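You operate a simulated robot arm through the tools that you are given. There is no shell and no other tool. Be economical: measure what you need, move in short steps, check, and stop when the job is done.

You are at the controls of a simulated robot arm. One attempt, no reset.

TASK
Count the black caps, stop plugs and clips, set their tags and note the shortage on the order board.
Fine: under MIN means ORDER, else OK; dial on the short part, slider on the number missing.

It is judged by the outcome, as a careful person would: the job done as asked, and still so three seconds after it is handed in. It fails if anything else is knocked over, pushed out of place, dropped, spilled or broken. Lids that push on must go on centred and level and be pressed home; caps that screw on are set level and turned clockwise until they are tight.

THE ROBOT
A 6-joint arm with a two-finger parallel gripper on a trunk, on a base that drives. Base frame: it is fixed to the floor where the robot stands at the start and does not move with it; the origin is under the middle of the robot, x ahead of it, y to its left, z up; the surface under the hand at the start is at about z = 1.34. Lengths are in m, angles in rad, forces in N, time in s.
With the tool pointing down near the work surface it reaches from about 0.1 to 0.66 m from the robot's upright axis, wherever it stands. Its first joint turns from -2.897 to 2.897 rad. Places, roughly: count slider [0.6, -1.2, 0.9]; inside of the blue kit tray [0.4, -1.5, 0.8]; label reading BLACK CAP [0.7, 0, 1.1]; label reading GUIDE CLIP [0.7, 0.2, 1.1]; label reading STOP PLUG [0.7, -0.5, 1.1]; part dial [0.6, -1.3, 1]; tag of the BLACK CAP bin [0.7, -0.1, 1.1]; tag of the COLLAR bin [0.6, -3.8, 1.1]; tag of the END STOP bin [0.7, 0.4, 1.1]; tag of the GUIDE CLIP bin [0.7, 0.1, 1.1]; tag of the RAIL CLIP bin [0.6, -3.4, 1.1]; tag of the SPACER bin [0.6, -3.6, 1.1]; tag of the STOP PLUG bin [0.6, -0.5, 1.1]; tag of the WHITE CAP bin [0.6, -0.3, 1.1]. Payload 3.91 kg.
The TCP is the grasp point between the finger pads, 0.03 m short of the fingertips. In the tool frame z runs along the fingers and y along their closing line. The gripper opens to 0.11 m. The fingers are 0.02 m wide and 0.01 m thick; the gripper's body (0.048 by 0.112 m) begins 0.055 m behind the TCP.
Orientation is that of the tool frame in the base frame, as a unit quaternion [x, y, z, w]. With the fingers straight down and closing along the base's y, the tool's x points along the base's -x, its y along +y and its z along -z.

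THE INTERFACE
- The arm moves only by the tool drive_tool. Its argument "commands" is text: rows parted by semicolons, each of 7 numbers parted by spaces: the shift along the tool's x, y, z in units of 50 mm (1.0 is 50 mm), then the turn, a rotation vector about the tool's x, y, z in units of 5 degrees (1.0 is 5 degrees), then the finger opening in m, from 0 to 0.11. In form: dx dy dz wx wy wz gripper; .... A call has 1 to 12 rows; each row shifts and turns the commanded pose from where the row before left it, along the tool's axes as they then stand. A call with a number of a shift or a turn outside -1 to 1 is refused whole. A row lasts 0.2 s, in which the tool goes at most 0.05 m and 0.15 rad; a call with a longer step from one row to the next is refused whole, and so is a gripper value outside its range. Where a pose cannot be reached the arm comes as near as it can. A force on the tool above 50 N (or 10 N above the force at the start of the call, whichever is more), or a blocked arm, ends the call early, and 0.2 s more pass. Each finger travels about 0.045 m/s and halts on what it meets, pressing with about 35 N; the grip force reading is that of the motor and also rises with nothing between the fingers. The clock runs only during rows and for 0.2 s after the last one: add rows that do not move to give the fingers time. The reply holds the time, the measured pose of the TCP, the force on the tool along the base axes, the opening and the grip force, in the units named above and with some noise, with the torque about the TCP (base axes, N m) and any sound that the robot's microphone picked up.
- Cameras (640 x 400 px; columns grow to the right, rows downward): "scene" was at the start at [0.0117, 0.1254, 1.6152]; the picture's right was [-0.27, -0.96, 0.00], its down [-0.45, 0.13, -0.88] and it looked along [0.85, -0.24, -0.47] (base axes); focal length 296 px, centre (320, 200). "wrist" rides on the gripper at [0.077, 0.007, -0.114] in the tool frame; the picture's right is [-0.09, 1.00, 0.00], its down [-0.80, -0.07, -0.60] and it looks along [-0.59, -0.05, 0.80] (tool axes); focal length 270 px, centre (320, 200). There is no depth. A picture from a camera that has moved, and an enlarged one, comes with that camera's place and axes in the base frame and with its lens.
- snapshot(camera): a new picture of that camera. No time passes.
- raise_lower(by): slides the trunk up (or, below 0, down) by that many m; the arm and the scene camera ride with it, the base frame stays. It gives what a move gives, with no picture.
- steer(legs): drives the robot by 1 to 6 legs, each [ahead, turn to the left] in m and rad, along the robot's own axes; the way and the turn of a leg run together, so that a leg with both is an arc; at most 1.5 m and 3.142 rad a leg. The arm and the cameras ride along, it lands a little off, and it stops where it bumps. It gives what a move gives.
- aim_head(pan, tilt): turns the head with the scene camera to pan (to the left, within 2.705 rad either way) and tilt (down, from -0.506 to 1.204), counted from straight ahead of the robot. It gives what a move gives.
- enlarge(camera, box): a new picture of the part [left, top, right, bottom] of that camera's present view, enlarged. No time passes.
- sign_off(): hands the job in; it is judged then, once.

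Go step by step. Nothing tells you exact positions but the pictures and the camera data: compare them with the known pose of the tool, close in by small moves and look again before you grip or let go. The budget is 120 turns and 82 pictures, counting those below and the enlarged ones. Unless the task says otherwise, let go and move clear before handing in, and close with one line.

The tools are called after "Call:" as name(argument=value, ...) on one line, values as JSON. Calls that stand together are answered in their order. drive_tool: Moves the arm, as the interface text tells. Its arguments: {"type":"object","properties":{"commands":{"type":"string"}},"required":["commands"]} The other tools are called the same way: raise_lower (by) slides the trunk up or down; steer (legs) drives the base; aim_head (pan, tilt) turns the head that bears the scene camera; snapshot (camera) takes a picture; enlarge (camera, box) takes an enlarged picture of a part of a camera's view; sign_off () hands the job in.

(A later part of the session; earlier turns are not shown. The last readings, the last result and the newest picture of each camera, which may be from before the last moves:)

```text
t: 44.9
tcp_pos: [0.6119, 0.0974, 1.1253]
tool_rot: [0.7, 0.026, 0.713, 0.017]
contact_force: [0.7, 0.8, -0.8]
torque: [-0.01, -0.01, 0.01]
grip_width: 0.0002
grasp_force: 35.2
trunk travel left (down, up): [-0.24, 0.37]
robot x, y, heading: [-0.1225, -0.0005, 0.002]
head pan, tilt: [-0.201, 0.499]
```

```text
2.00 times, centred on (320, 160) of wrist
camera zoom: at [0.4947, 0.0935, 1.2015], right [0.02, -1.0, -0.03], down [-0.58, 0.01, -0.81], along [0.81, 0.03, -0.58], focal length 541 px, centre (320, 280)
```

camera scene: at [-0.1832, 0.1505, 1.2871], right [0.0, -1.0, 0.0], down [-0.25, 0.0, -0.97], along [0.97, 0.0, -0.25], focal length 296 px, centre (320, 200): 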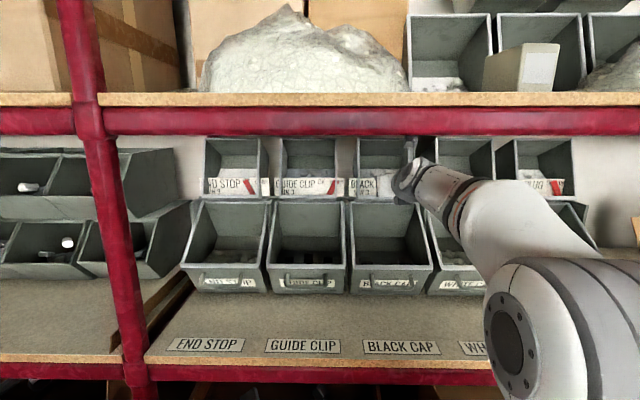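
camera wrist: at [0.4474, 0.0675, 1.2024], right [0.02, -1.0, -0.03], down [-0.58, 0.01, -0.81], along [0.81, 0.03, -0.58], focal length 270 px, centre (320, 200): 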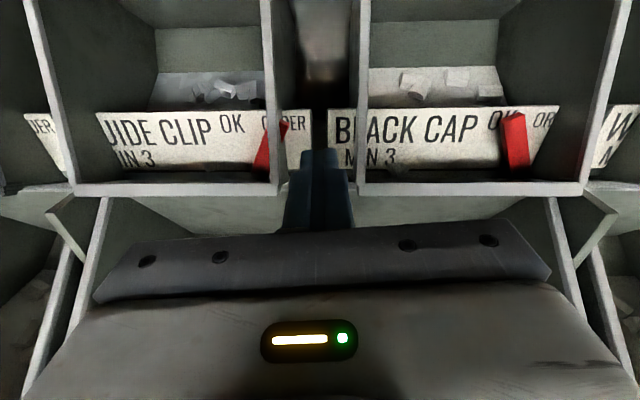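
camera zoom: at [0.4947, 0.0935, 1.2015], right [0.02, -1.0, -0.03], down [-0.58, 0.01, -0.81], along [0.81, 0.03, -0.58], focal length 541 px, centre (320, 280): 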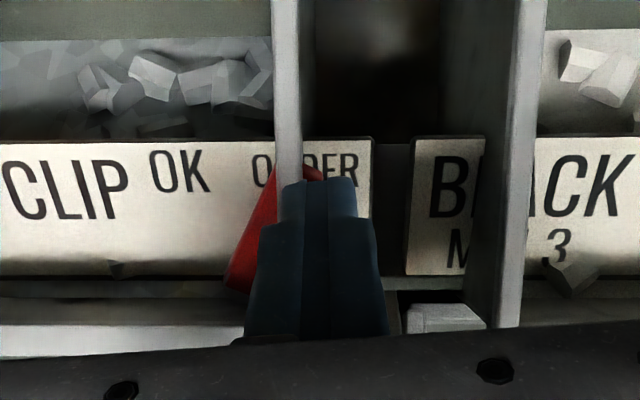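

No wall contact is felt even where the finger overlaps the wall's line. I continue in small steps.

Call:
drive_tool(commands="0 -0.1 0 0 0 0 0;0 -0.1 0 0 0 0 0;0 -0.1 0 0 0 0 0;0 0 0 0 0 0 0")

Call:
enlarge(camera="wrist", box=[160, 60, 480, 260])

```text
t: 45.9
tcp_pos: [0.6105, 0.112, 1.1251]
tool_rot: [0.701, 0.026, 0.713, 0.017]
contact_force: [0.7, 0.0, -0.2]
torque: [0.01, 0.03, -0.03]
grip_width: 0.0
grasp_force: 34.8
trunk travel left (down, up): [-0.24, 0.37]
robot x, y, heading: [-0.1187, 0.0042, -0.0]
head pan, tilt: [-0.201, 0.499]
```

```text
2.00 times, centred on (320, 160) of wrist
camera zoom: at [0.4943, 0.1082, 1.2005], right [0.02, -1.0, -0.03], down [-0.58, 0.01, -0.81], along [0.81, 0.03, -0.58], focal length 541 px, centre (320, 280)
```

zoom: 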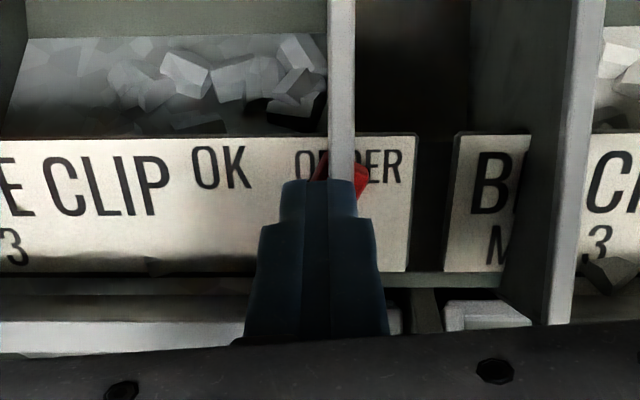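

The finger passed in front of the lever without touching, so it is a little too shallow. I go back right, 13 mm deeper, and push left again.

Call:
drive_tool(commands="0 0.4 0 0 0 0 0;0 0.4 0 0 0 0 0;0 0 0.25 0 0 0 0;0 -0.1 0 0 0 0 0;0 -0.1 0 0 0 0 0;0 -0.1 0 0 0 0 0;0 -0.1 0 0 0 0 0;0 0 0 0 0 0 0")

Call:
enlarge(camera="wrist", box=[160, 60, 480, 260])

```text
t: 47.7
tcp_pos: [0.6242, 0.0916, 1.1273]
tool_rot: [0.701, 0.028, 0.713, 0.016]
contact_force: [-0.1, 0.0, -0.1]
torque: [-0.01, 0.01, -0.01]
grip_width: 0.0
grasp_force: 34.5
trunk travel left (down, up): [-0.24, 0.37]
robot x, y, heading: [-0.1185, 0.0003, -0.003]
head pan, tilt: [-0.201, 0.499]
```

```text
2.00 times, centred on (320, 160) of wrist
camera zoom: at [0.5075, 0.0888, 1.2014], right [0.02, -1.0, -0.03], down [-0.58, 0.01, -0.81], along [0.81, 0.03, -0.58], focal length 541 px, centre (320, 280)
```

zoom: 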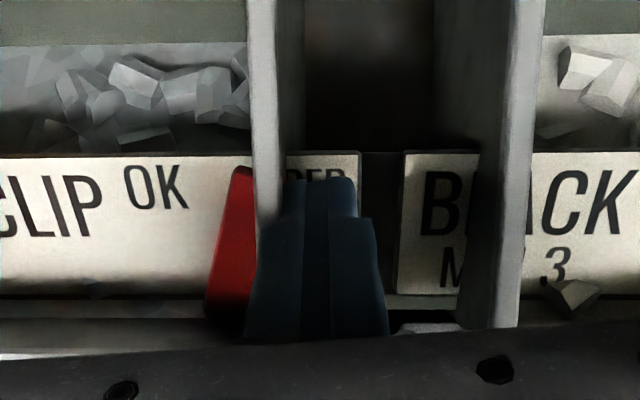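

The lever is now being pushed left. I continue.

Call:
drive_tool(commands="0 -0.1 0 0 0 0 0;0 -0.1 0 0 0 0 0;0 -0.1 0 0 0 0 0;0 0 0 0 0 0 0")

Call:
enlarge(camera="wrist", box=[160, 60, 480, 260])

```text
t: 48.7
tcp_pos: [0.6227, 0.1059, 1.1251]
tool_rot: [0.7, 0.027, 0.713, 0.017]
contact_force: [0.2, 0.0, 0.7]
torque: [-0.01, 0.03, -0.03]
grip_width: 0.0
grasp_force: 35.0
trunk travel left (down, up): [-0.24, 0.37]
robot x, y, heading: [-0.1173, 0.0013, 0.002]
head pan, tilt: [-0.201, 0.499]
```

```text
2.00 times, centred on (320, 160) of wrist
camera zoom: at [0.5068, 0.1037, 1.201], right [0.02, -1.0, -0.03], down [-0.58, 0.01, -0.81], along [0.81, 0.03, -0.58], focal length 541 px, centre (320, 280)
```

zoom: 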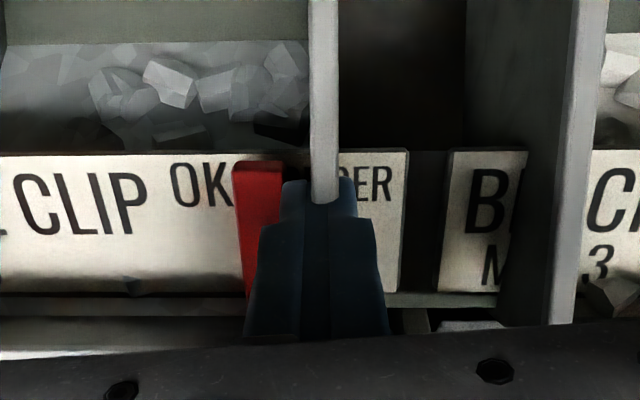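

Call:
drive_tool(commands="0 -0.12 0 0 0 0 0;0 -0.12 0 0 0 0 0;0 -0.12 0 0 0 0 0;0 -0.12 0 0 0 0 0;0 0 0 0 0 0 0")

Call:
enlarge(camera="wrist", box=[160, 60, 480, 260])

```text
t: 49.9
tcp_pos: [0.6236, 0.1217, 1.1247]
tool_rot: [0.7, 0.023, 0.714, 0.018]
contact_force: [-5.2, -36.4, -4.3]
torque: [-0.38, 0.14, -1.02]
grip_width: 0.0
grasp_force: 35.3
trunk travel left (down, up): [-0.24, 0.37]
robot x, y, heading: [-0.1191, 0.0014, 0.001]
head pan, tilt: [-0.201, 0.499]
```

```text
2.00 times, centred on (320, 160) of wrist
camera zoom: at [0.5067, 0.1202, 1.1999], right [0.01, -1.0, -0.03], down [-0.58, 0.02, -0.81], along [0.81, 0.03, -0.58], focal length 541 px, centre (320, 280)
```

zoom: 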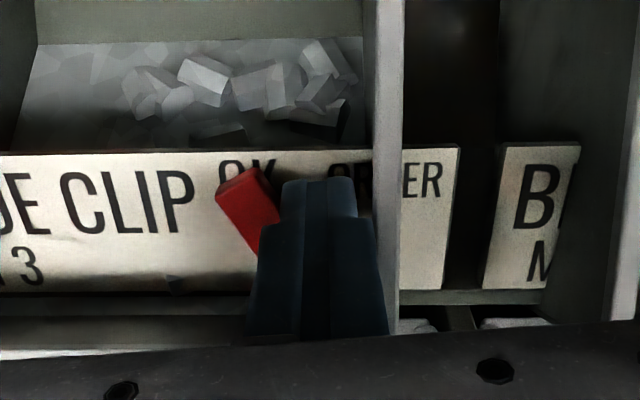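

The GUIDE CLIP lever rests against its OK stop. I back away and move over to the left side of the BLACK CAP lever.

Call:
drive_tool(commands="0 0.3 0 0 0 0 0;0 0.3 -0.3 0 0 0 0;0 0 -0.9 0 0 0 0;0 0.8 0 0 0 0 0;0 0.7 0 0 0 0 0;0 0.8 0 0 0 0 0;0 0 0 0 0 0 0")

Call:
snapshot(camera="wrist")

```text
t: 51.5
tcp_pos: [0.5652, 0.0077, 1.1347]
tool_rot: [0.701, 0.022, 0.712, 0.024]
contact_force: [-0.7, 1.0, 0.4]
torque: [0.02, 0.02, 0.01]
grip_width: 0.0006
grasp_force: 34.9
out of reach, approached as far as the arm can: row 6
trunk travel left (down, up): [-0.24, 0.37]
robot x, y, heading: [-0.1199, 0.0001, -0.001]
head pan, tilt: [-0.201, 0.499]
```

```text
39 pictures are left
camera wrist: at [0.4489, 0.0071, 1.2097], right [0.0, -1.0, -0.02], down [-0.58, 0.02, -0.81], along [0.81, 0.01, -0.58], focal length 270 px, centre (320, 200)
```

wrist: 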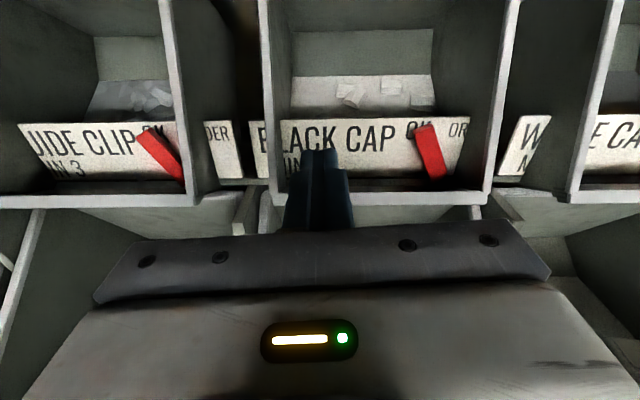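

Call:
drive_tool(commands="-0.1 0.5 0 0 0 0 0;0 0.5 0 0 0 0 0;0 0 0 0 0 0 0")

```text
t: 52.3
tcp_pos: [0.5665, 0.005, 1.1352]
tool_rot: [0.701, 0.022, 0.712, 0.025]
contact_force: [-0.3, -0.2, -0.4]
torque: [0.0, 0.01, 0.01]
grip_width: 0.0
grasp_force: 35.3
out of reach, approached as far as the arm can: row 1, 2
trunk travel left (down, up): [-0.24, 0.37]
robot x, y, heading: [-0.1187, 0.0011, 0.003]
head pan, tilt: [-0.201, 0.499]
```

The arm is at a joint limit because the hand is too near the robot. I back the base 6 cm and extend the arm instead.

Call:
steer(legs=[[-0.07, 0]])

Call:
drive_tool(commands="0 0 0.8 0 0 0 0;0 0.5 0.6 0 0 0 0;0 0.55 0 0 0 0 0;-0.1 0 0 0 0 0 0;0 0 0 0 0 0 0")

Call:
snapshot(camera="wrist")

```text
t: 53.3
tcp_pos: [0.497, 0.0059, 1.1353]
tool_rot: [0.701, 0.021, 0.712, 0.025]
contact_force: [-0.3, 0.5, 0.1]
torque: [0.0, -0.01, 0.01]
grip_width: 0.0001
grasp_force: 34.6
trunk travel left (down, up): [-0.24, 0.37]
robot x, y, heading: [-0.1926, 0.0042, -0.001]
head pan, tilt: [-0.201, 0.499]
```

```text
t: 54.5
tcp_pos: [0.5658, -0.002, 1.1394]
tool_rot: [0.701, 0.019, 0.712, 0.031]
contact_force: [0.3, -0.2, 0.1]
torque: [-0.04, -0.01, -0.01]
grip_width: 0.0
grasp_force: 34.8
out of reach, approached as far as the arm can: row 2, 3, 4
trunk travel left (down, up): [-0.24, 0.37]
robot x, y, heading: [-0.1865, 0.0025, 0.001]
head pan, tilt: [-0.201, 0.499]
```

```text
38 pictures are left
camera wrist: at [0.4507, -0.0009, 1.2154], right [-0.02, -1.0, -0.02], down [-0.58, 0.03, -0.81], along [0.81, 0.0, -0.58], focal length 270 px, centre (320, 200)
```

wrist: 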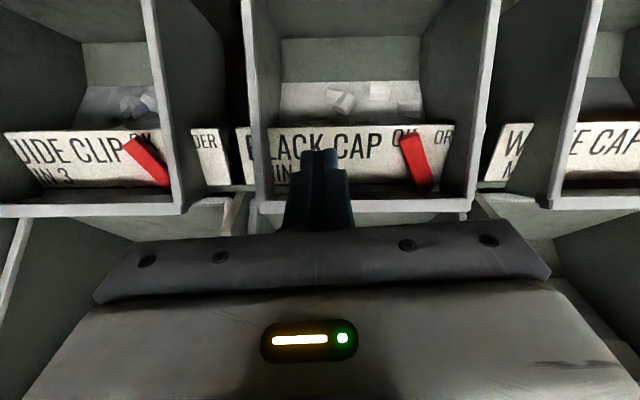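

The hand's roll joint is at its limit; rolling the closed fingers back by 20° does no harm and should free it.

Call:
drive_tool(commands="0 0 0 0 0 -1 0;0 0 0 0 0 -1 0;0 0 0 0 0 -1 0;0 0 0 0 0 -1 0;0 0 0 0 0 0 0")

Call:
drive_tool(commands="0 0.3 0 0 0 0 0;0 0.4 0 0 0 0 0;0 0 0 0 0 0 0")

```text
t: 55.7
tcp_pos: [0.5668, -0.0021, 1.1388]
tool_rot: [0.687, 0.142, 0.697, 0.151]
contact_force: [0.1, 0.8, -0.5]
torque: [-0.01, 0.0, 0.01]
grip_width: 0.0
grasp_force: 35.1
trunk travel left (down, up): [-0.24, 0.37]
robot x, y, heading: [-0.1897, -0.002, -0.0]
head pan, tilt: [-0.201, 0.499]
```

```text
t: 56.5
tcp_pos: [0.5658, -0.033, 1.1527]
tool_rot: [0.687, 0.143, 0.697, 0.15]
contact_force: [0.4, 0.3, 0.4]
torque: [-0.02, 0.03, 0.02]
grip_width: 0.0003
grasp_force: 34.9
trunk travel left (down, up): [-0.24, 0.37]
robot x, y, heading: [-0.1942, -0.0003, 0.002]
head pan, tilt: [-0.201, 0.499]
```

That freed it. I drop to lever height at y ≈ -0.043 and go in.

Call:
drive_tool(commands="-0.56 -0.03 0 0 0 0 0;0 0 0.4 0 0 0 0;0 0 0.4 0 0 0 0;0 0 0.36 0 0 0 0;0 0 0 0 0 0 0")

Call:
snapshot(camera="wrist")

```text
t: 57.7
tcp_pos: [0.625, -0.0442, 1.1279]
tool_rot: [0.687, 0.143, 0.697, 0.15]
contact_force: [0.4, 1.1, -0.5]
torque: [-0.04, -0.01, 0.04]
grip_width: 0.0
grasp_force: 34.8
trunk travel left (down, up): [-0.24, 0.37]
robot x, y, heading: [-0.1929, -0.002, 0.002]
head pan, tilt: [-0.201, 0.499]
```

```text
37 pictures are left
camera wrist: at [0.5097, -0.0181, 1.1998], right [-0.01, -0.95, 0.32], down [-0.58, -0.26, -0.77], along [0.81, -0.2, -0.55], focal length 270 px, centre (320, 200)
```

wrist: 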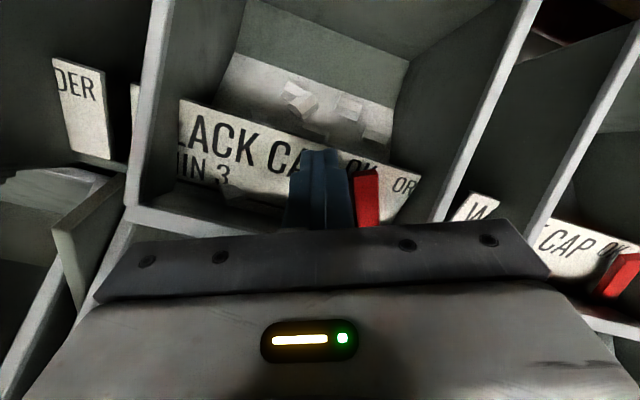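

Call:
drive_tool(commands="-0.041 0.113 0 0 0 0 0;-0.041 0.113 0 0 0 0 0;-0.041 0.113 0 0 0 0 0;-0.041 0.113 0 0 0 0 0;-0.041 0.113 0 0 0 0 0;-0.041 0.113 0 0 0 0 0;0 0 0 0 0 0 0")

Call:
snapshot(camera="wrist")

```text
t: 59.3
tcp_pos: [0.6252, -0.0547, 1.1277]
tool_rot: [0.686, 0.14, 0.697, 0.154]
contact_force: [0.3, 0.5, 0.2]
torque: [-0.02, 0.01, 0.02]
grip_width: 0.0001
grasp_force: 35.5
out of reach, approached as far as the arm can: row 2, 3, 4, 5, 6
trunk travel left (down, up): [-0.24, 0.37]
robot x, y, heading: [-0.1893, -0.001, -0.001]
head pan, tilt: [-0.201, 0.499]
```

```text
36 pictures are left
camera wrist: at [0.5088, -0.026, 1.1991], right [-0.02, -0.95, 0.32], down [-0.58, -0.25, -0.77], along [0.81, -0.21, -0.55], focal length 270 px, centre (320, 200)
```

wrist: 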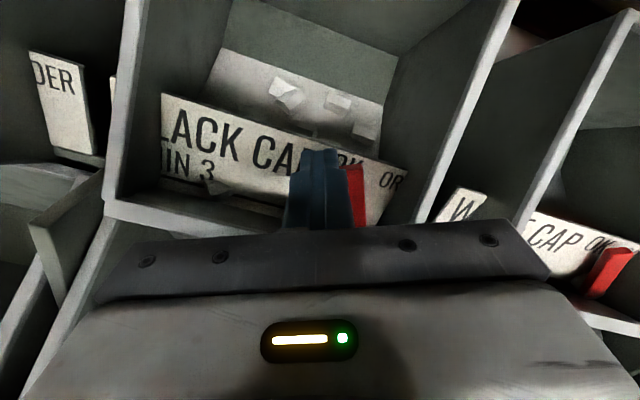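

Still the same limit; I roll another 30° back and continue the push.

Call:
drive_tool(commands="0 0 0 0 0 -1 0;0 0 0 0 0 -1 0;0 0 0 0 0 -1 0;0 0 0 0 0 -1 0;0 0 0 0 0 -1 0;0 0 0 0 0 -1 0;-0.092 0.077 0 0 0 0 0;-0.092 0.077 0 0 0 0 0;-0.092 0.077 0 0 0 0 0;-0.092 0.077 0 0 0 0 0;0 0 0 0 0 0 0")

Call:
snapshot(camera="wrist")

```text
t: 61.7
tcp_pos: [0.6248, -0.0779, 1.127]
tool_rot: [0.628, 0.315, 0.634, 0.324]
contact_force: [0.0, 0.3, 0.4]
torque: [0.01, -0.02, 0.01]
grip_width: 0.0001
grasp_force: 34.8
trunk travel left (down, up): [-0.24, 0.37]
robot x, y, heading: [-0.1919, 0.0064, 0.0]
head pan, tilt: [-0.201, 0.499]
```

```text
35 pictures are left
camera wrist: at [0.5094, -0.0186, 1.1777], right [-0.01, -0.66, 0.75], down [-0.59, -0.6, -0.54], along [0.81, -0.45, -0.38], focal length 270 px, centre (320, 200)
```

wrist: 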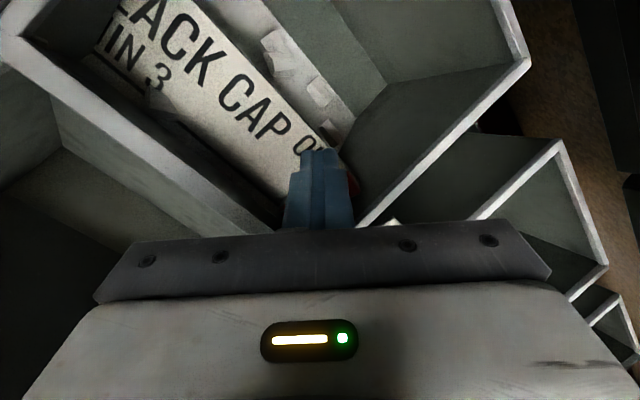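

Call:
drive_tool(commands="-0.077 0.064 0 0 0 0 0;-0.077 0.064 0 0 0 0 0;-0.077 0.064 0 0 0 0 0;0 0 0 0 0 0 0")

```text
t: 62.7
tcp_pos: [0.6238, -0.0931, 1.1298]
tool_rot: [0.626, 0.314, 0.636, 0.324]
contact_force: [-0.2, 0.1, -0.6]
torque: [0.02, -0.03, 0.0]
grip_width: 0.0001
grasp_force: 35.1
trunk travel left (down, up): [-0.24, 0.37]
robot x, y, heading: [-0.1886, -0.0029, -0.001]
head pan, tilt: [-0.201, 0.499]
```

Call:
drive_tool(commands="-0.077 0.064 0 0 0 0 0;-0.077 0.064 0 0 0 0 0;0 0 0 0 0 0 0")

Call:
enlarge(camera="scene", box=[100, 60, 420, 260])

```text
t: 63.5
tcp_pos: [0.6253, -0.0984, 1.1321]
tool_rot: [0.625, 0.318, 0.635, 0.324]
contact_force: [3.3, 23.2, 3.5]
torque: [0.01, -0.04, 0.55]
grip_width: 0.0001
grasp_force: 35.3
trunk travel left (down, up): [-0.24, 0.37]
robot x, y, heading: [-0.1916, 0.0002, -0.001]
head pan, tilt: [-0.201, 0.499]
```

```text
2.00 times, centred on (260, 160) of scene
camera zoom: at [-0.1779, 0.1355, 1.3037], right [-0.2, -0.98, 0.0], down [-0.47, 0.09, -0.88], along [0.86, -0.18, -0.48], focal length 591 px, centre (440, 280)
```

zoom: 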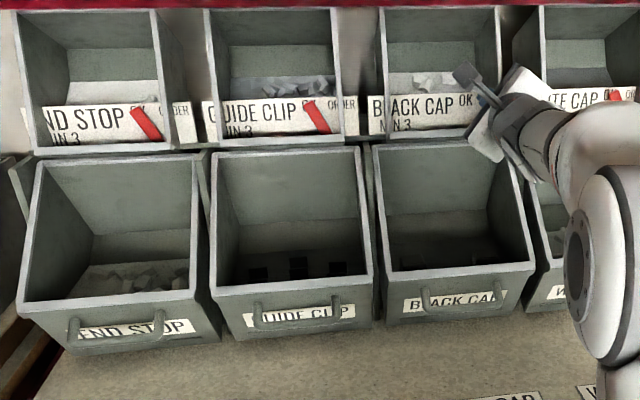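

The lever hit its stop (23 N). I back off and withdraw the hand, then check the result.

Call:
drive_tool(commands="0.2 -0.16 0 0 0 0 0;0.2 -0.16 -0.3 0 0 0 0;0 0 -0.9 0 0 0 0;0 0 -0.9 0 0 0 0;0 0 -0.9 0 0 -1 0;0 0 -0.9 0 0 -1 0;0 0 -0.9 0 0 -1 0;0 0 0 0 0 0 0")

Call:
aim_head(pan=-0.35, tilt=0.45)

Call:
snapshot(camera="scene")

```text
t: 65.3
tcp_pos: [0.3839, -0.0761, 1.1271]
tool_rot: [0.579, 0.395, 0.587, 0.405]
contact_force: [-1.1, -0.7, 0.0]
torque: [0.0, 0.05, 0.0]
grip_width: 0.0
grasp_force: 35.5
trunk travel left (down, up): [-0.24, 0.37]
robot x, y, heading: [-0.1915, 0.0023, 0.002]
head pan, tilt: [-0.201, 0.499]
```

```text
t: 66.0
tcp_pos: [0.3844, -0.0759, 1.1279]
tool_rot: [0.58, 0.394, 0.587, 0.404]
contact_force: [-0.4, 0.4, -0.2]
torque: [-0.02, 0.01, 0.02]
grip_width: 0.0
grasp_force: 35.5
trunk travel left (down, up): [-0.24, 0.37]
robot x, y, heading: [-0.1901, 0.0003, 0.001]
head pan, tilt: [-0.351, 0.45]
```

```text
33 pictures are left
camera scene: at [-0.181, 0.119, 1.3085], right [-0.34, -0.94, 0.0], down [-0.41, 0.15, -0.9], along [0.85, -0.31, -0.44], focal length 296 px, centre (320, 200)
```

scene: 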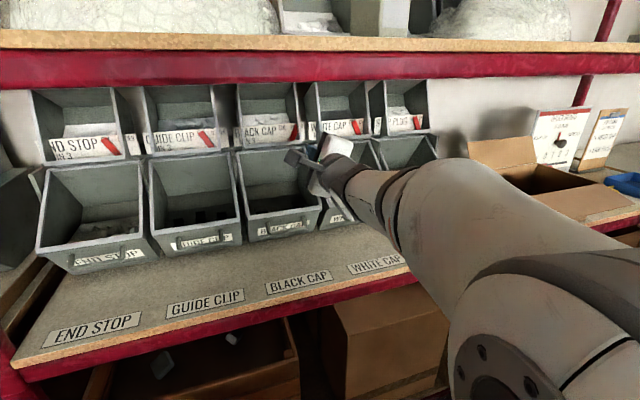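

BLACK CAP now leans to ORDER and GUIDE CLIP to OK; the order board stands further right on the shelf. I retract the hand further before relocating towards STOP PLUG.

Call:
drive_tool(commands="0 0 -0.8 0 0 -1 0;0 0 -0.8 0 0 -1 0;0 0 -0.8 0 0 0 0;0 0 -0.6 0 0 0 0;0 0 0 0 0 0 0")

Call:
snapshot(camera="scene")

```text
t: 67.1
tcp_pos: [0.2716, -0.0916, 1.0669]
tool_rot: [0.593, 0.455, 0.525, 0.407]
contact_force: [0.5, -0.5, -0.5]
torque: [0.0, 0.03, 0.02]
grip_width: 0.0
grasp_force: 35.5
trunk travel left (down, up): [-0.24, 0.37]
robot x, y, heading: [-0.1914, 0.0009, -0.003]
head pan, tilt: [-0.351, 0.45]
stopped in row 5: the arm was blocked; the commanded pose is now the measured one
```

```text
32 pictures are left
camera scene: at [-0.1809, 0.1189, 1.3076], right [-0.34, -0.94, 0.0], down [-0.41, 0.15, -0.9], along [0.85, -0.31, -0.44], focal length 296 px, centre (320, 200)
```

scene: 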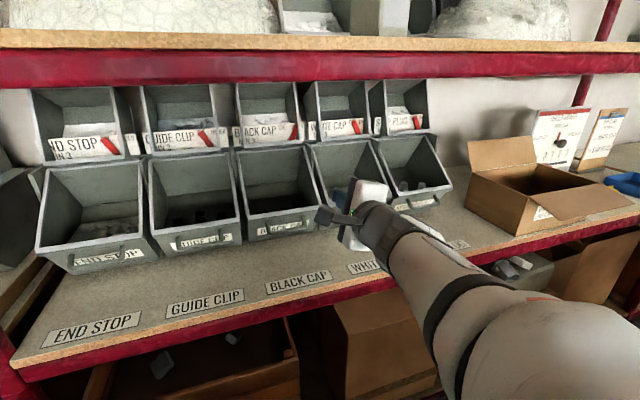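

The hand is within 0.5 m of the axis, clear of the shelf edge. I turn right, drive 0.48 m along the aisle, and turn back.

Call:
steer(legs=[[0, -1.571], [0.48, 0], [0, 1.571]])

Call:
aim_head(pan=0.0, tilt=0.45)

Call:
snapshot(camera="scene")

```text
t: 77.6
tcp_pos: [0.2717, -0.5605, 1.0704]
tool_rot: [0.587, 0.461, 0.529, 0.403]
contact_force: [-0.2, 0.0, -0.4]
torque: [0.01, 0.0, 0.0]
grip_width: 0.0003
grasp_force: 34.8
trunk travel left (down, up): [-0.24, 0.37]
robot x, y, heading: [-0.1894, -0.4574, 0.002]
head pan, tilt: [-0.351, 0.45]
```

```text
t: 78.5
tcp_pos: [0.2727, -0.5617, 1.0688]
tool_rot: [0.587, 0.462, 0.53, 0.402]
contact_force: [-1.3, -0.1, 0.2]
torque: [0.03, 0.01, 0.03]
grip_width: 0.0001
grasp_force: 34.9
trunk travel left (down, up): [-0.24, 0.37]
robot x, y, heading: [-0.1911, -0.4568, -0.002]
head pan, tilt: [0.0, 0.45]
```

```text
31 pictures are left
camera scene: at [-0.1765, -0.309, 1.3085], right [0.0, -1.0, 0.0], down [-0.44, 0.0, -0.9], along [0.9, 0.0, -0.44], focal length 296 px, centre (320, 200)
```

scene: 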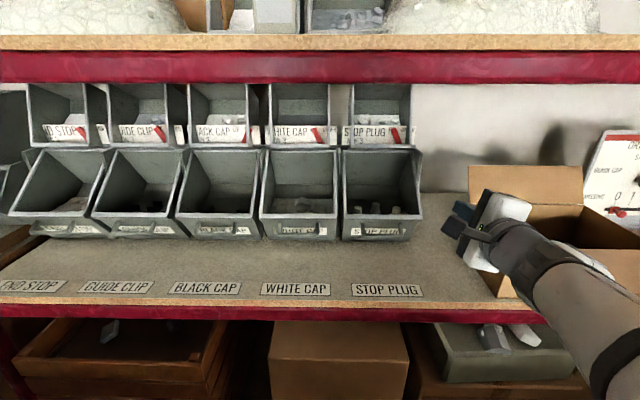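

Call:
enlarge(camera="scene", box=[330, 80, 430, 245])

Call:
enlarge(camera="scene", box=[560, 110, 640, 240])

Call:
enlarge(camera="scene", box=[90, 80, 350, 245])

```text
2.42 times, centred on (380, 162) of scene
camera zoom: at [-0.1765, -0.309, 1.3085], right [0.0, -1.0, 0.0], down [-0.44, 0.0, -0.9], along [0.9, 0.0, -0.44], focal length 717 px, centre (174, 291)
```

zoom: 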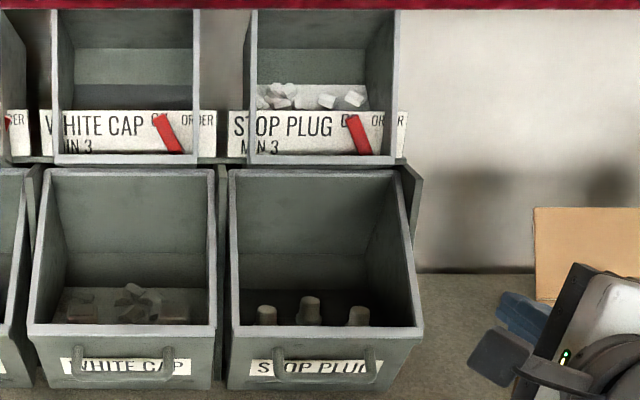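

```text
3.08 times, centred on (600, 175) of scene
camera zoom: at [-0.1765, -0.309, 1.3085], right [0.0, -1.0, 0.0], down [-0.44, 0.0, -0.9], along [0.9, 0.0, -0.44], focal length 910 px, centre (-542, 277)
```

zoom: 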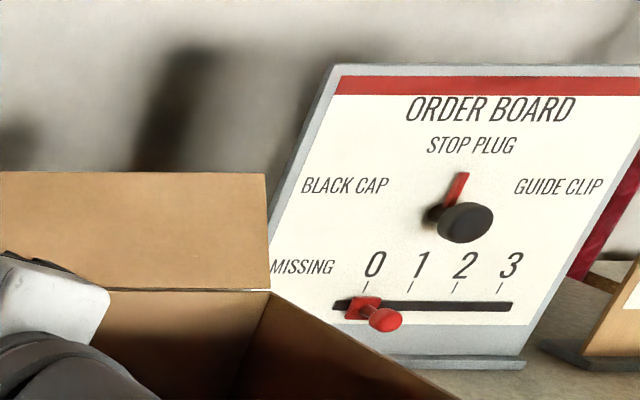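

```text
2.42 times, centred on (220, 162) of scene
camera zoom: at [-0.1765, -0.309, 1.3085], right [0.0, -1.0, 0.0], down [-0.44, 0.0, -0.9], along [0.9, 0.0, -0.44], focal length 717 px, centre (562, 291)
```

zoom: 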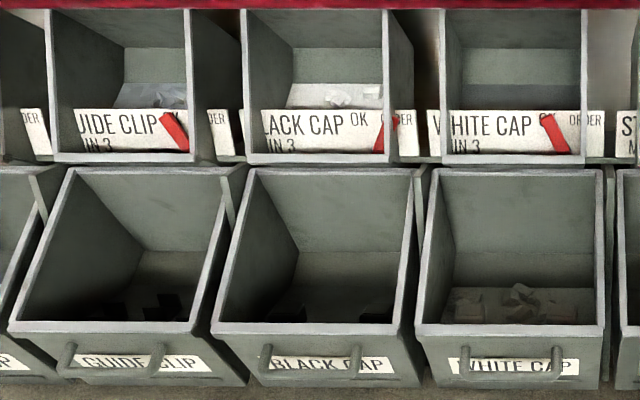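

STOP PLUG shows three plugs with its lever already on OK; BLACK CAP's lever is on ORDER, and the board has a dial (BLACK CAP at left) and a slider 0–3. I back a little and raise the trunk to check the counts from steeper above.

Call:
steer(legs=[[-0.06, 0]])

Call:
raise_lower(by=0.25)

Call:
aim_head(pan=0.1, tilt=0.75)

Call:
snapshot(camera="scene")

```text
t: 79.4
tcp_pos: [0.2123, -0.5596, 1.0689]
tool_rot: [0.587, 0.462, 0.53, 0.403]
contact_force: [0.3, 0.0, -0.2]
torque: [-0.01, 0.0, -0.03]
grip_width: 0.0
grasp_force: 35.6
trunk travel left (down, up): [-0.24, 0.37]
robot x, y, heading: [-0.2528, -0.4569, 0.0]
head pan, tilt: [0.0, 0.45]
```

```text
t: 82.0
tcp_pos: [0.2113, -0.5616, 1.3186]
tool_rot: [0.587, 0.461, 0.53, 0.402]
contact_force: [-0.4, -0.1, -0.7]
torque: [0.03, 0.02, 0.0]
grip_width: 0.0
grasp_force: 35.0
trunk travel left (down, up): [-0.49, 0.12]
robot x, y, heading: [-0.2536, -0.4601, -0.004]
head pan, tilt: [0.0, 0.45]
```

```text
t: 82.8
tcp_pos: [0.2127, -0.5603, 1.3193]
tool_rot: [0.587, 0.462, 0.53, 0.403]
contact_force: [-0.3, 0.2, 0.7]
torque: [-0.01, 0.03, -0.01]
grip_width: 0.0
grasp_force: 35.0
trunk travel left (down, up): [-0.49, 0.12]
robot x, y, heading: [-0.2529, -0.4571, 0.0]
head pan, tilt: [0.099, 0.75]
```

```text
27 pictures are left
camera scene: at [-0.2465, -0.3006, 1.5321], right [0.1, -1.0, 0.0], down [-0.68, -0.07, -0.73], along [0.73, 0.07, -0.68], focal length 296 px, centre (320, 200)
```

scene: 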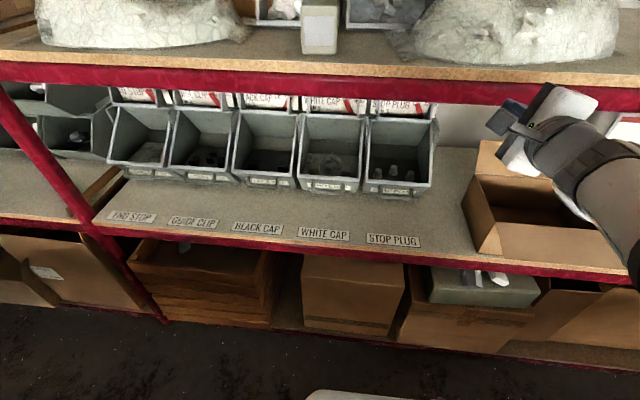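

Call:
enlarge(camera="scene", box=[360, 120, 440, 190])

Call:
enlarge(camera="scene", box=[160, 105, 300, 190])

```text
5.71 times, centred on (400, 155) of scene
camera zoom: at [-0.2465, -0.3006, 1.5321], right [0.1, -1.0, 0.0], down [-0.68, -0.07, -0.73], along [0.73, 0.07, -0.68], focal length 1690 px, centre (-137, 457)
```

zoom: 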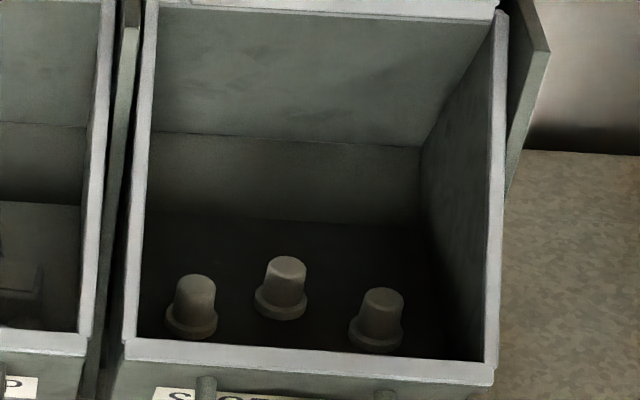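

```text
4.57 times, centred on (230, 148) of scene
camera zoom: at [-0.2465, -0.3006, 1.5321], right [0.1, -1.0, 0.0], down [-0.68, -0.07, -0.73], along [0.73, 0.07, -0.68], focal length 1352 px, centre (731, 440)
```

zoom: 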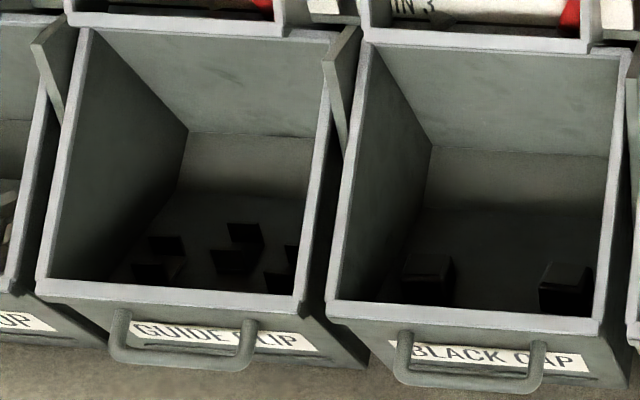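

Counts confirmed: stop plugs 3 (OK), guide clips 3 (OK), black caps 2 (ORDER, 1 missing). I lower again, double-check the STOP PLUG lever, and drive along towards the board.

Call:
raise_lower(by=-0.25)

Call:
aim_head(pan=-0.1, tilt=0.3)

Call:
enlarge(camera="scene", box=[220, 140, 400, 240])

```text
t: 85.4
tcp_pos: [0.2125, -0.561, 1.0686]
tool_rot: [0.587, 0.461, 0.53, 0.402]
contact_force: [-0.1, 0.6, -0.8]
torque: [-0.02, 0.01, 0.0]
grip_width: 0.0
grasp_force: 34.7
trunk travel left (down, up): [-0.24, 0.37]
robot x, y, heading: [-0.2533, -0.4574, -0.002]
head pan, tilt: [0.099, 0.75]
```

```text
t: 86.3
tcp_pos: [0.2119, -0.5602, 1.0689]
tool_rot: [0.586, 0.462, 0.53, 0.403]
contact_force: [0.2, -0.2, -1.4]
torque: [-0.02, -0.03, -0.02]
grip_width: 0.0
grasp_force: 34.9
trunk travel left (down, up): [-0.24, 0.37]
robot x, y, heading: [-0.2597, -0.4543, -0.002]
head pan, tilt: [-0.099, 0.3]
```

```text
3.56 times, centred on (310, 190) of scene
camera zoom: at [-0.2361, -0.318, 1.3223], right [-0.1, -0.99, 0.0], down [-0.29, 0.03, -0.95], along [0.95, -0.1, -0.3], focal length 1051 px, centre (356, 236)
```

zoom: 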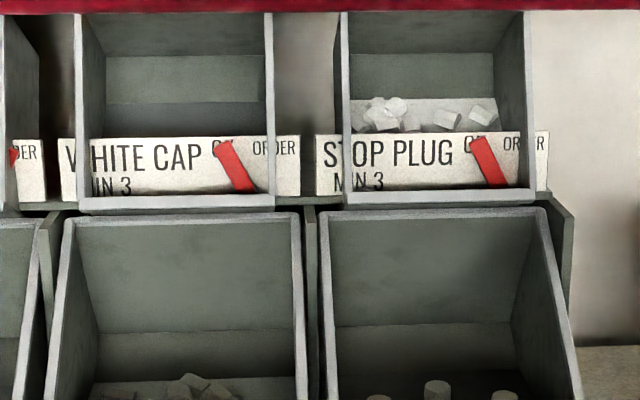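

The STOP PLUG lever is on OK. Now I go forward a bit for turning room, then drive along to the order board.

Call:
steer(legs=[[0.07, 0], [0, -1.571], [0.77, 0], [0, 1.571]])

Call:
aim_head(pan=0.0, tilt=0.4)

Call:
snapshot(camera="scene")

```text
t: 98.7
tcp_pos: [0.2855, -1.3193, 1.0688]
tool_rot: [0.582, 0.467, 0.533, 0.398]
contact_force: [-1.0, -0.1, 0.1]
torque: [0.02, -0.01, -0.01]
grip_width: 0.0001
grasp_force: 35.3
trunk travel left (down, up): [-0.24, 0.37]
robot x, y, heading: [-0.1778, -1.2109, 0.01]
head pan, tilt: [-0.099, 0.3]
```

```text
t: 99.4
tcp_pos: [0.2865, -1.3195, 1.0693]
tool_rot: [0.582, 0.466, 0.534, 0.398]
contact_force: [0.4, -0.5, 0.9]
torque: [-0.02, 0.01, 0.02]
grip_width: 0.0001
grasp_force: 35.2
trunk travel left (down, up): [-0.24, 0.37]
robot x, y, heading: [-0.1817, -1.2107, 0.007]
head pan, tilt: [0.0, 0.4]
```

```text
23 pictures are left
camera scene: at [-0.165, -1.062, 1.3132], right [0.01, -1.0, 0.0], down [-0.39, 0.0, -0.92], along [0.92, 0.01, -0.39], focal length 296 px, centre (320, 200)
```

scene: 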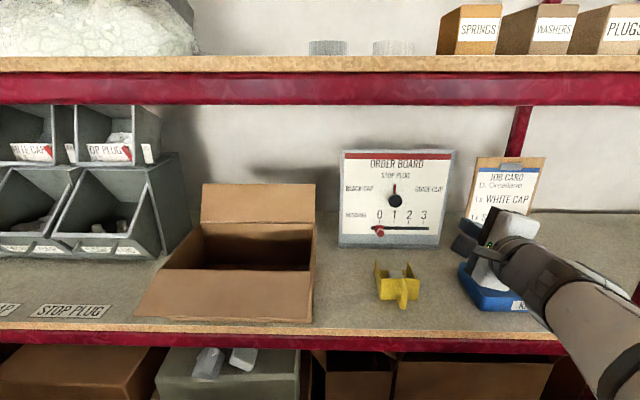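

The board is straight ahead with a clear approach above a small yellow thing and beside the box. I enlarge the board.

Call:
enlarge(camera="scene", box=[330, 140, 470, 310])

Call:
snapshot(camera="wrist")

```text
2.35 times, centred on (400, 225) of scene
camera zoom: at [-0.165, -1.062, 1.3132], right [0.01, -1.0, 0.0], down [-0.39, 0.0, -0.92], along [0.92, 0.01, -0.39], focal length 696 px, centre (132, 141)
```

zoom: 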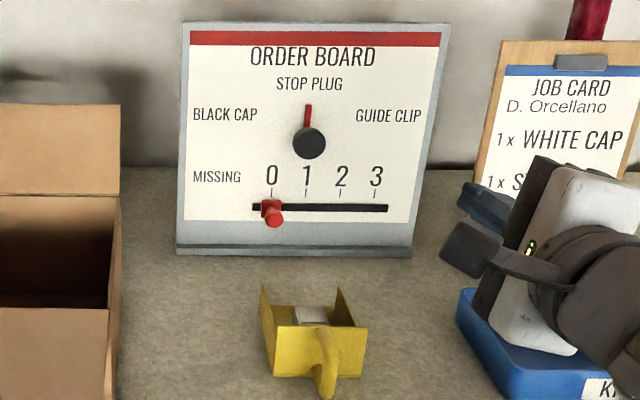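

```text
21 pictures are left
camera wrist: at [0.1725, -1.2507, 1.1085], right [0.12, -0.33, 0.94], down [-0.59, -0.78, -0.2], along [0.8, -0.53, -0.29], focal length 270 px, centre (320, 200)
```

wrist: 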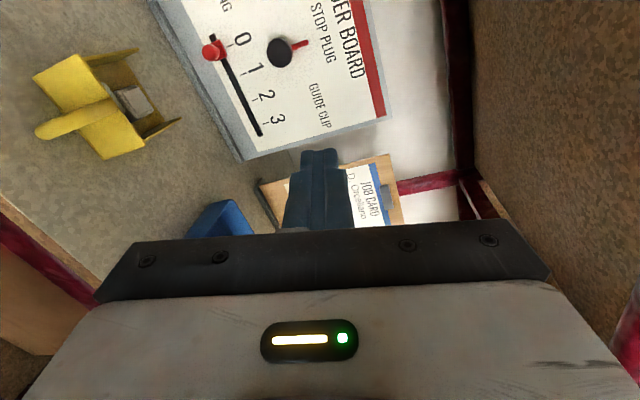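

Triangulating, the slider knob is at about (0.617, -1.236, 0.879) and the dial knob at (0.632, -1.273, 0.975). A yellow holder stands in front, so I pitch the hand about 40° down to come in from above, and move the base 0.12 m ahead.

Call:
drive_tool(commands="0 0 0 0.968 -0.248 0.03 0;0 0 0 0.968 -0.248 0.03 0;0 0 0 0.968 -0.248 0.03 0;0 0 0 0.968 -0.248 0.03 0;0 0 0 0.968 -0.248 0.03 0;0 0 0 0.968 -0.248 0.03 0;0 0 0 0.968 -0.248 0.03 0;0 0 0 0.968 -0.248 0.03 0;0 0 0 0 0 0 0")

Call:
steer(legs=[[0.12, 0]])

Call:
snapshot(camera="scene")

```text
t: 101.2
tcp_pos: [0.3316, -1.292, 0.829]
tool_rot: [0.721, 0.569, 0.318, 0.235]
contact_force: [-22.0, 0.2, 28.8]
torque: [-0.14, 0.23, -0.11]
grip_width: 0.0
grasp_force: 35.3
out of reach, approached as far as the arm can: row 1, 2, 3, 4, 5, 6, 7, 8
trunk travel left (down, up): [-0.24, 0.37]
robot x, y, heading: [-0.1779, -1.211, 0.006]
head pan, tilt: [0.0, 0.4]
stopped in row 9: the force on the tool passed its limit at 70 N (the readings are from after the stop); the commanded pose is now the measured one
```

```text
t: 102.4
tcp_pos: [0.4384, -1.2923, 0.8279]
tool_rot: [0.719, 0.57, 0.319, 0.236]
contact_force: [-3.3, 0.7, 5.8]
torque: [0.03, 0.01, -0.02]
grip_width: 0.0001
grasp_force: 35.0
trunk travel left (down, up): [-0.24, 0.37]
robot x, y, heading: [-0.0754, -1.2128, 0.007]
head pan, tilt: [0.0, 0.4]
stopped in leg 1: the force on the tool passed its limit at 172 N (the readings are from after the stop); the commanded pose is now the measured one
```

```text
20 pictures are left
camera scene: at [-0.0625, -1.061, 1.3126], right [0.01, -1.0, 0.0], down [-0.39, 0.0, -0.92], along [0.92, 0.01, -0.39], focal length 296 px, centre (320, 200)
```

scene: 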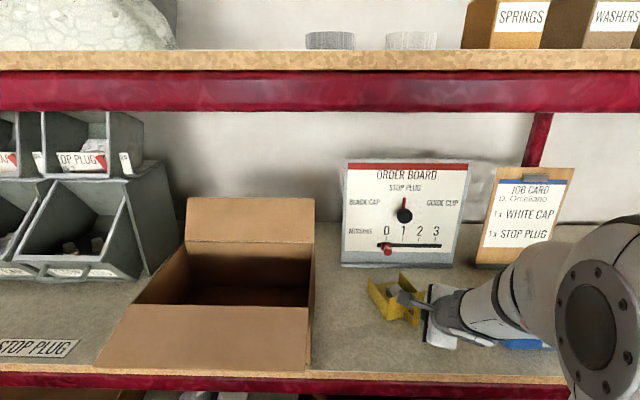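

The arm could not hold that pose and dropped onto the shelf, and the base leg that followed pushed into something; I should have checked between those moves. I look closely at what was touched.

Call:
enlarge(camera="scene", box=[330, 220, 560, 370])

```text
2.67 times, centred on (445, 295) of scene
camera zoom: at [-0.0625, -1.061, 1.3126], right [0.01, -1.0, 0.0], down [-0.39, 0.0, -0.92], along [0.92, 0.01, -0.39], focal length 789 px, centre (-13, -53)
```

zoom: 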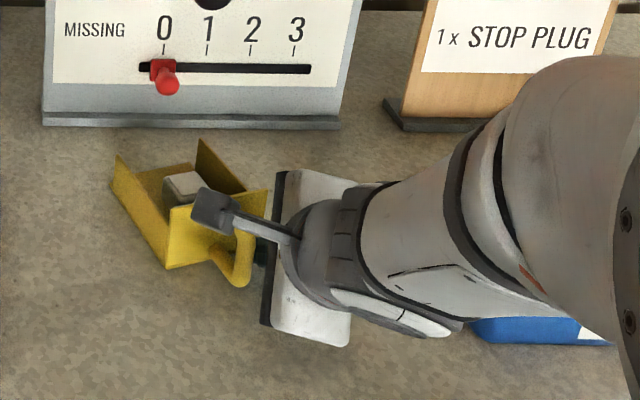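

The yellow scoop has been nudged and turned. First I lift the hand straight up off it, then I will see how far it moved.

Call:
drive_tool(commands="0.1 0.35 -0.34 0 0 0 0;0.1 0.35 -0.34 0 0 0 0;0.1 0.35 -0.34 0 0 0 0;0 0 0 0 0 0 0")

```text
t: 103.4
tcp_pos: [0.4385, -1.292, 0.8279]
tool_rot: [0.719, 0.571, 0.318, 0.235]
contact_force: [-0.8, 1.2, 5.2]
torque: [0.04, -0.07, 0.0]
grip_width: 0.0003
grasp_force: 34.9
out of reach, approached as far as the arm can: row 1, 2, 3
trunk travel left (down, up): [-0.24, 0.37]
robot x, y, heading: [-0.0732, -1.211, 0.002]
head pan, tilt: [0.0, 0.4]
```

The arm is against a joint limit here, so I use the trunk: up 5 cm, then check.

Call:
raise_lower(by=0.05)

```text
t: 104.4
tcp_pos: [0.4396, -1.2924, 0.8783]
tool_rot: [0.72, 0.571, 0.318, 0.235]
contact_force: [0.4, -0.7, 0.0]
torque: [-0.05, 0.01, 0.01]
grip_width: 0.0
grasp_force: 35.2
trunk travel left (down, up): [-0.29, 0.32]
robot x, y, heading: [-0.0773, -1.2109, 0.007]
head pan, tilt: [0.0, 0.4]
```

Free of contact. I back the base slightly and raise a bit more, then unwind the roll towards the comfortable straight-down posture.

Call:
steer(legs=[[-0.1, 0]])

Call:
raise_lower(by=0.1)

Call:
drive_tool(commands="0 0 0 0 0 -1 0;0 0 0 0 0 -1 0;0 0 0 0 0 -1 0;0 0 0 0 0 -1 0;0 0 0 0 0 -1 0;0 0 0 0 0 -1 0;0 0 0 0 0 -1 0;0 0 0 0 0 -1 0;0 0 0 0 0 0 0")

```text
t: 105.5
tcp_pos: [0.3371, -1.2932, 0.8786]
tool_rot: [0.72, 0.569, 0.319, 0.235]
contact_force: [-0.1, 0.6, 0.4]
torque: [0.0, -0.02, -0.02]
grip_width: 0.0
grasp_force: 35.1
trunk travel left (down, up): [-0.29, 0.32]
robot x, y, heading: [-0.1784, -1.2129, 0.01]
head pan, tilt: [0.0, 0.4]
```

```text
t: 106.8
tcp_pos: [0.336, -1.2927, 0.9783]
tool_rot: [0.72, 0.57, 0.318, 0.235]
contact_force: [0.3, 0.1, 0.3]
torque: [-0.01, -0.06, 0.01]
grip_width: 0.0
grasp_force: 35.1
trunk travel left (down, up): [-0.39, 0.22]
robot x, y, heading: [-0.1772, -1.2139, 0.006]
head pan, tilt: [0.0, 0.4]
```

```text
t: 108.8
tcp_pos: [0.3375, -1.2932, 0.9786]
tool_rot: [0.48, 0.782, 0.22, 0.33]
contact_force: [-0.3, -0.5, 0.2]
torque: [0.01, 0.0, 0.05]
grip_width: 0.0
grasp_force: 34.6
trunk travel left (down, up): [-0.39, 0.22]
robot x, y, heading: [-0.178, -1.2146, 0.013]
head pan, tilt: [0.0, 0.4]
```

Call:
drive_tool(commands="0 0 0 0 0 -1 0;0 0 0 0 0 -1 0;0 0 0 0 0 -1 0;0 0 0 0 0 -1 0;0 0 0 0 0 -1 0;0 0 0 0 0 -1 0;0 0 0 0 0 -1 0;0 0 0 0 0 -1 0;0 0 0 0 0 -1 0;0 0 0 0 0 -1 0;0 0 0 0 0 -1 0;0 0 0 0 0 -1 0")

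Call:
aim_head(pan=-0.2, tilt=0.6)

Call:
snapshot(camera="scene")

```text
t: 111.4
tcp_pos: [0.3362, -1.2927, 0.9784]
tool_rot: [0.025, 0.918, 0.025, 0.396]
contact_force: [-0.1, -0.1, -0.4]
torque: [0.01, 0.04, 0.01]
grip_width: 0.0
grasp_force: 35.1
trunk travel left (down, up): [-0.39, 0.22]
robot x, y, heading: [-0.1806, -1.2123, 0.006]
head pan, tilt: [0.0, 0.4]
```

```text
t: 112.2
tcp_pos: [0.3368, -1.2935, 0.9781]
tool_rot: [0.026, 0.918, 0.026, 0.396]
contact_force: [-0.8, 0.1, 0.3]
torque: [-0.01, -0.03, -0.02]
grip_width: 0.0
grasp_force: 35.2
trunk travel left (down, up): [-0.39, 0.22]
robot x, y, heading: [-0.1819, -1.2121, 0.003]
head pan, tilt: [-0.201, 0.6]
```

```text
18 pictures are left
camera scene: at [-0.1694, -1.0794, 1.445], right [-0.19, -0.98, 0.0], down [-0.55, 0.11, -0.83], along [0.81, -0.16, -0.56], focal length 296 px, centre (320, 200)
```

scene: 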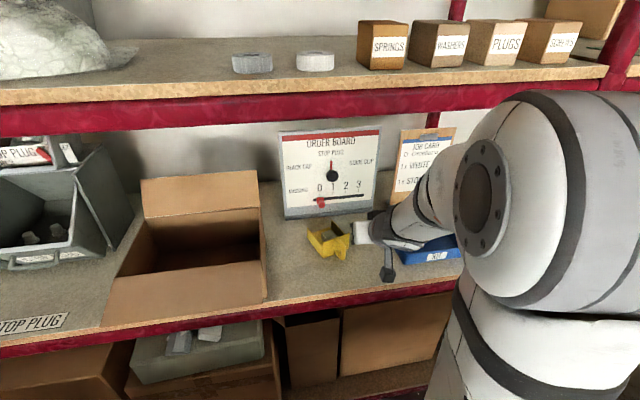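

The hand is back in a comfortable posture. Comparing pictures, the yellow scoop was pushed about 4.5 cm away and turned about 15°; I'll put it back using its handle. I pitch the hand to about 70° down and look with the wrist camera.

Call:
drive_tool(commands="0 0.3 0 0 1 0 0.04;0 0.3 0 0 1 0 0.04;0 0.2 0 0 1 0 0.04;0 0 0 0 1 0 0.04;0 0 0 0 1 0 0.04;0 0 0 0 0 0 0.04")

Call:
snapshot(camera="wrist")

```text
t: 113.6
tcp_pos: [0.3355, -1.2632, 0.9722]
tool_rot: [0.017, 0.98, 0.044, 0.192]
contact_force: [0.0, 0.2, -0.7]
torque: [-0.02, -0.02, -0.01]
grip_width: 0.0401
grasp_force: 0.0
out of reach, approached as far as the arm can: row 5
trunk travel left (down, up): [-0.39, 0.22]
robot x, y, heading: [-0.1817, -1.2137, 0.009]
head pan, tilt: [-0.201, 0.6]
```

```text
17 pictures are left
camera wrist: at [0.2197, -1.2612, 1.0499], right [0.1, 0.99, 0.12], down [0.52, -0.16, 0.84], along [0.85, -0.02, -0.52], focal length 270 px, centre (320, 200)
```

wrist: 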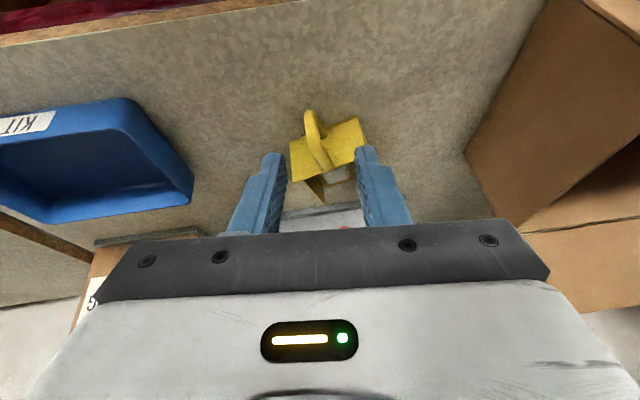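

I see the handle at about (0.425, -1.26, 0.83). I move partway toward it and yaw the hand 15° to match the scoop, then look again.

Call:
drive_tool(commands="-0.186 -0.045 0.894 0 0 0 0.045;-0.186 -0.045 0.894 0 0 0 0.045;0 0 0 -0.375 0.093 -0.92 0.045;0 0 0 -0.375 0.093 -0.92 0.045;0 0 0 -0.375 0.093 -0.92 0.045;0 0 0 0 0 0 0.045")

Call:
snapshot(camera="wrist")

```text
t: 115.0
tcp_pos: [0.386, -1.2651, 0.8953]
tool_rot: [-0.108, 0.977, 0.056, 0.177]
contact_force: [-0.3, -0.9, -0.5]
torque: [-0.02, 0.01, -0.01]
grip_width: 0.0449
grasp_force: 0.0
trunk travel left (down, up): [-0.39, 0.22]
robot x, y, heading: [-0.179, -1.2131, 0.005]
head pan, tilt: [-0.201, 0.6]
```

```text
16 pictures are left
camera wrist: at [0.2741, -1.2887, 0.9752], right [-0.15, 0.98, 0.1], down [0.55, 0.0, 0.84], along [0.82, 0.18, -0.54], focal length 270 px, centre (320, 200)
```

wrist: 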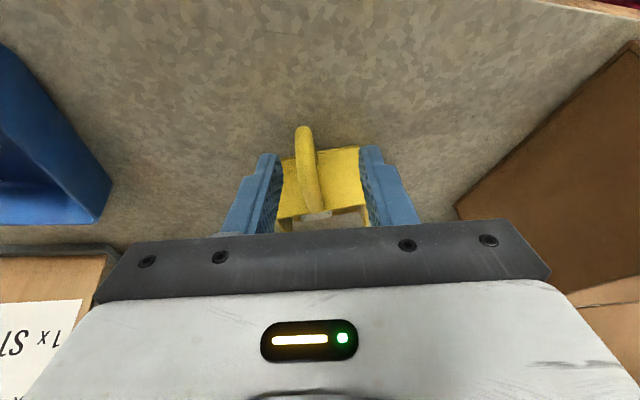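

The fingers now straddle the handle's line. I go down and close on it gently.

Call:
drive_tool(commands="-0.127 -0.1 0.6 0 0 0 0.045;-0.127 -0.1 0.6 0 0 0 0.045;0 0 0 0 0 0 0.045;0 0 0 0 0 0 0.03;0 0 0 0 0 0 0.02;0 0 0 0 0 0 0.01;0 0 0 0 0 0 0.005;0 0 0 0 0 0 0.005")

Call:
snapshot(camera="wrist")

```text
t: 116.8
tcp_pos: [0.4192, -1.2628, 0.8437]
tool_rot: [-0.107, 0.977, 0.055, 0.178]
contact_force: [1.6, 0.1, 2.8]
torque: [-0.15, -0.2, 0.02]
grip_width: 0.0132
grasp_force: 34.6
trunk travel left (down, up): [-0.39, 0.22]
robot x, y, heading: [-0.179, -1.2113, 0.006]
head pan, tilt: [-0.201, 0.6]
```

```text
15 pictures are left
camera wrist: at [0.3076, -1.2865, 0.9229], right [-0.15, 0.98, 0.1], down [0.55, 0.0, 0.84], along [0.82, 0.18, -0.54], focal length 270 px, centre (320, 200)
```

wrist: 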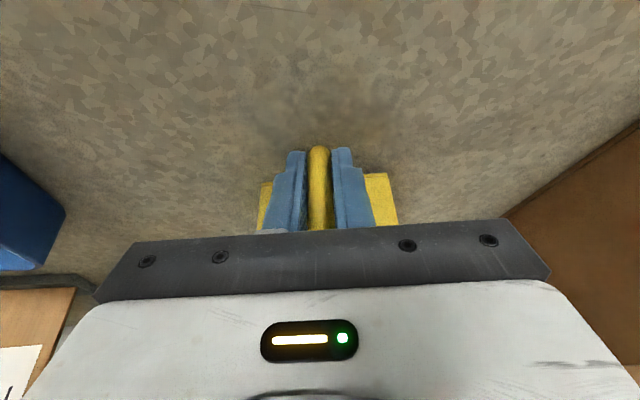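

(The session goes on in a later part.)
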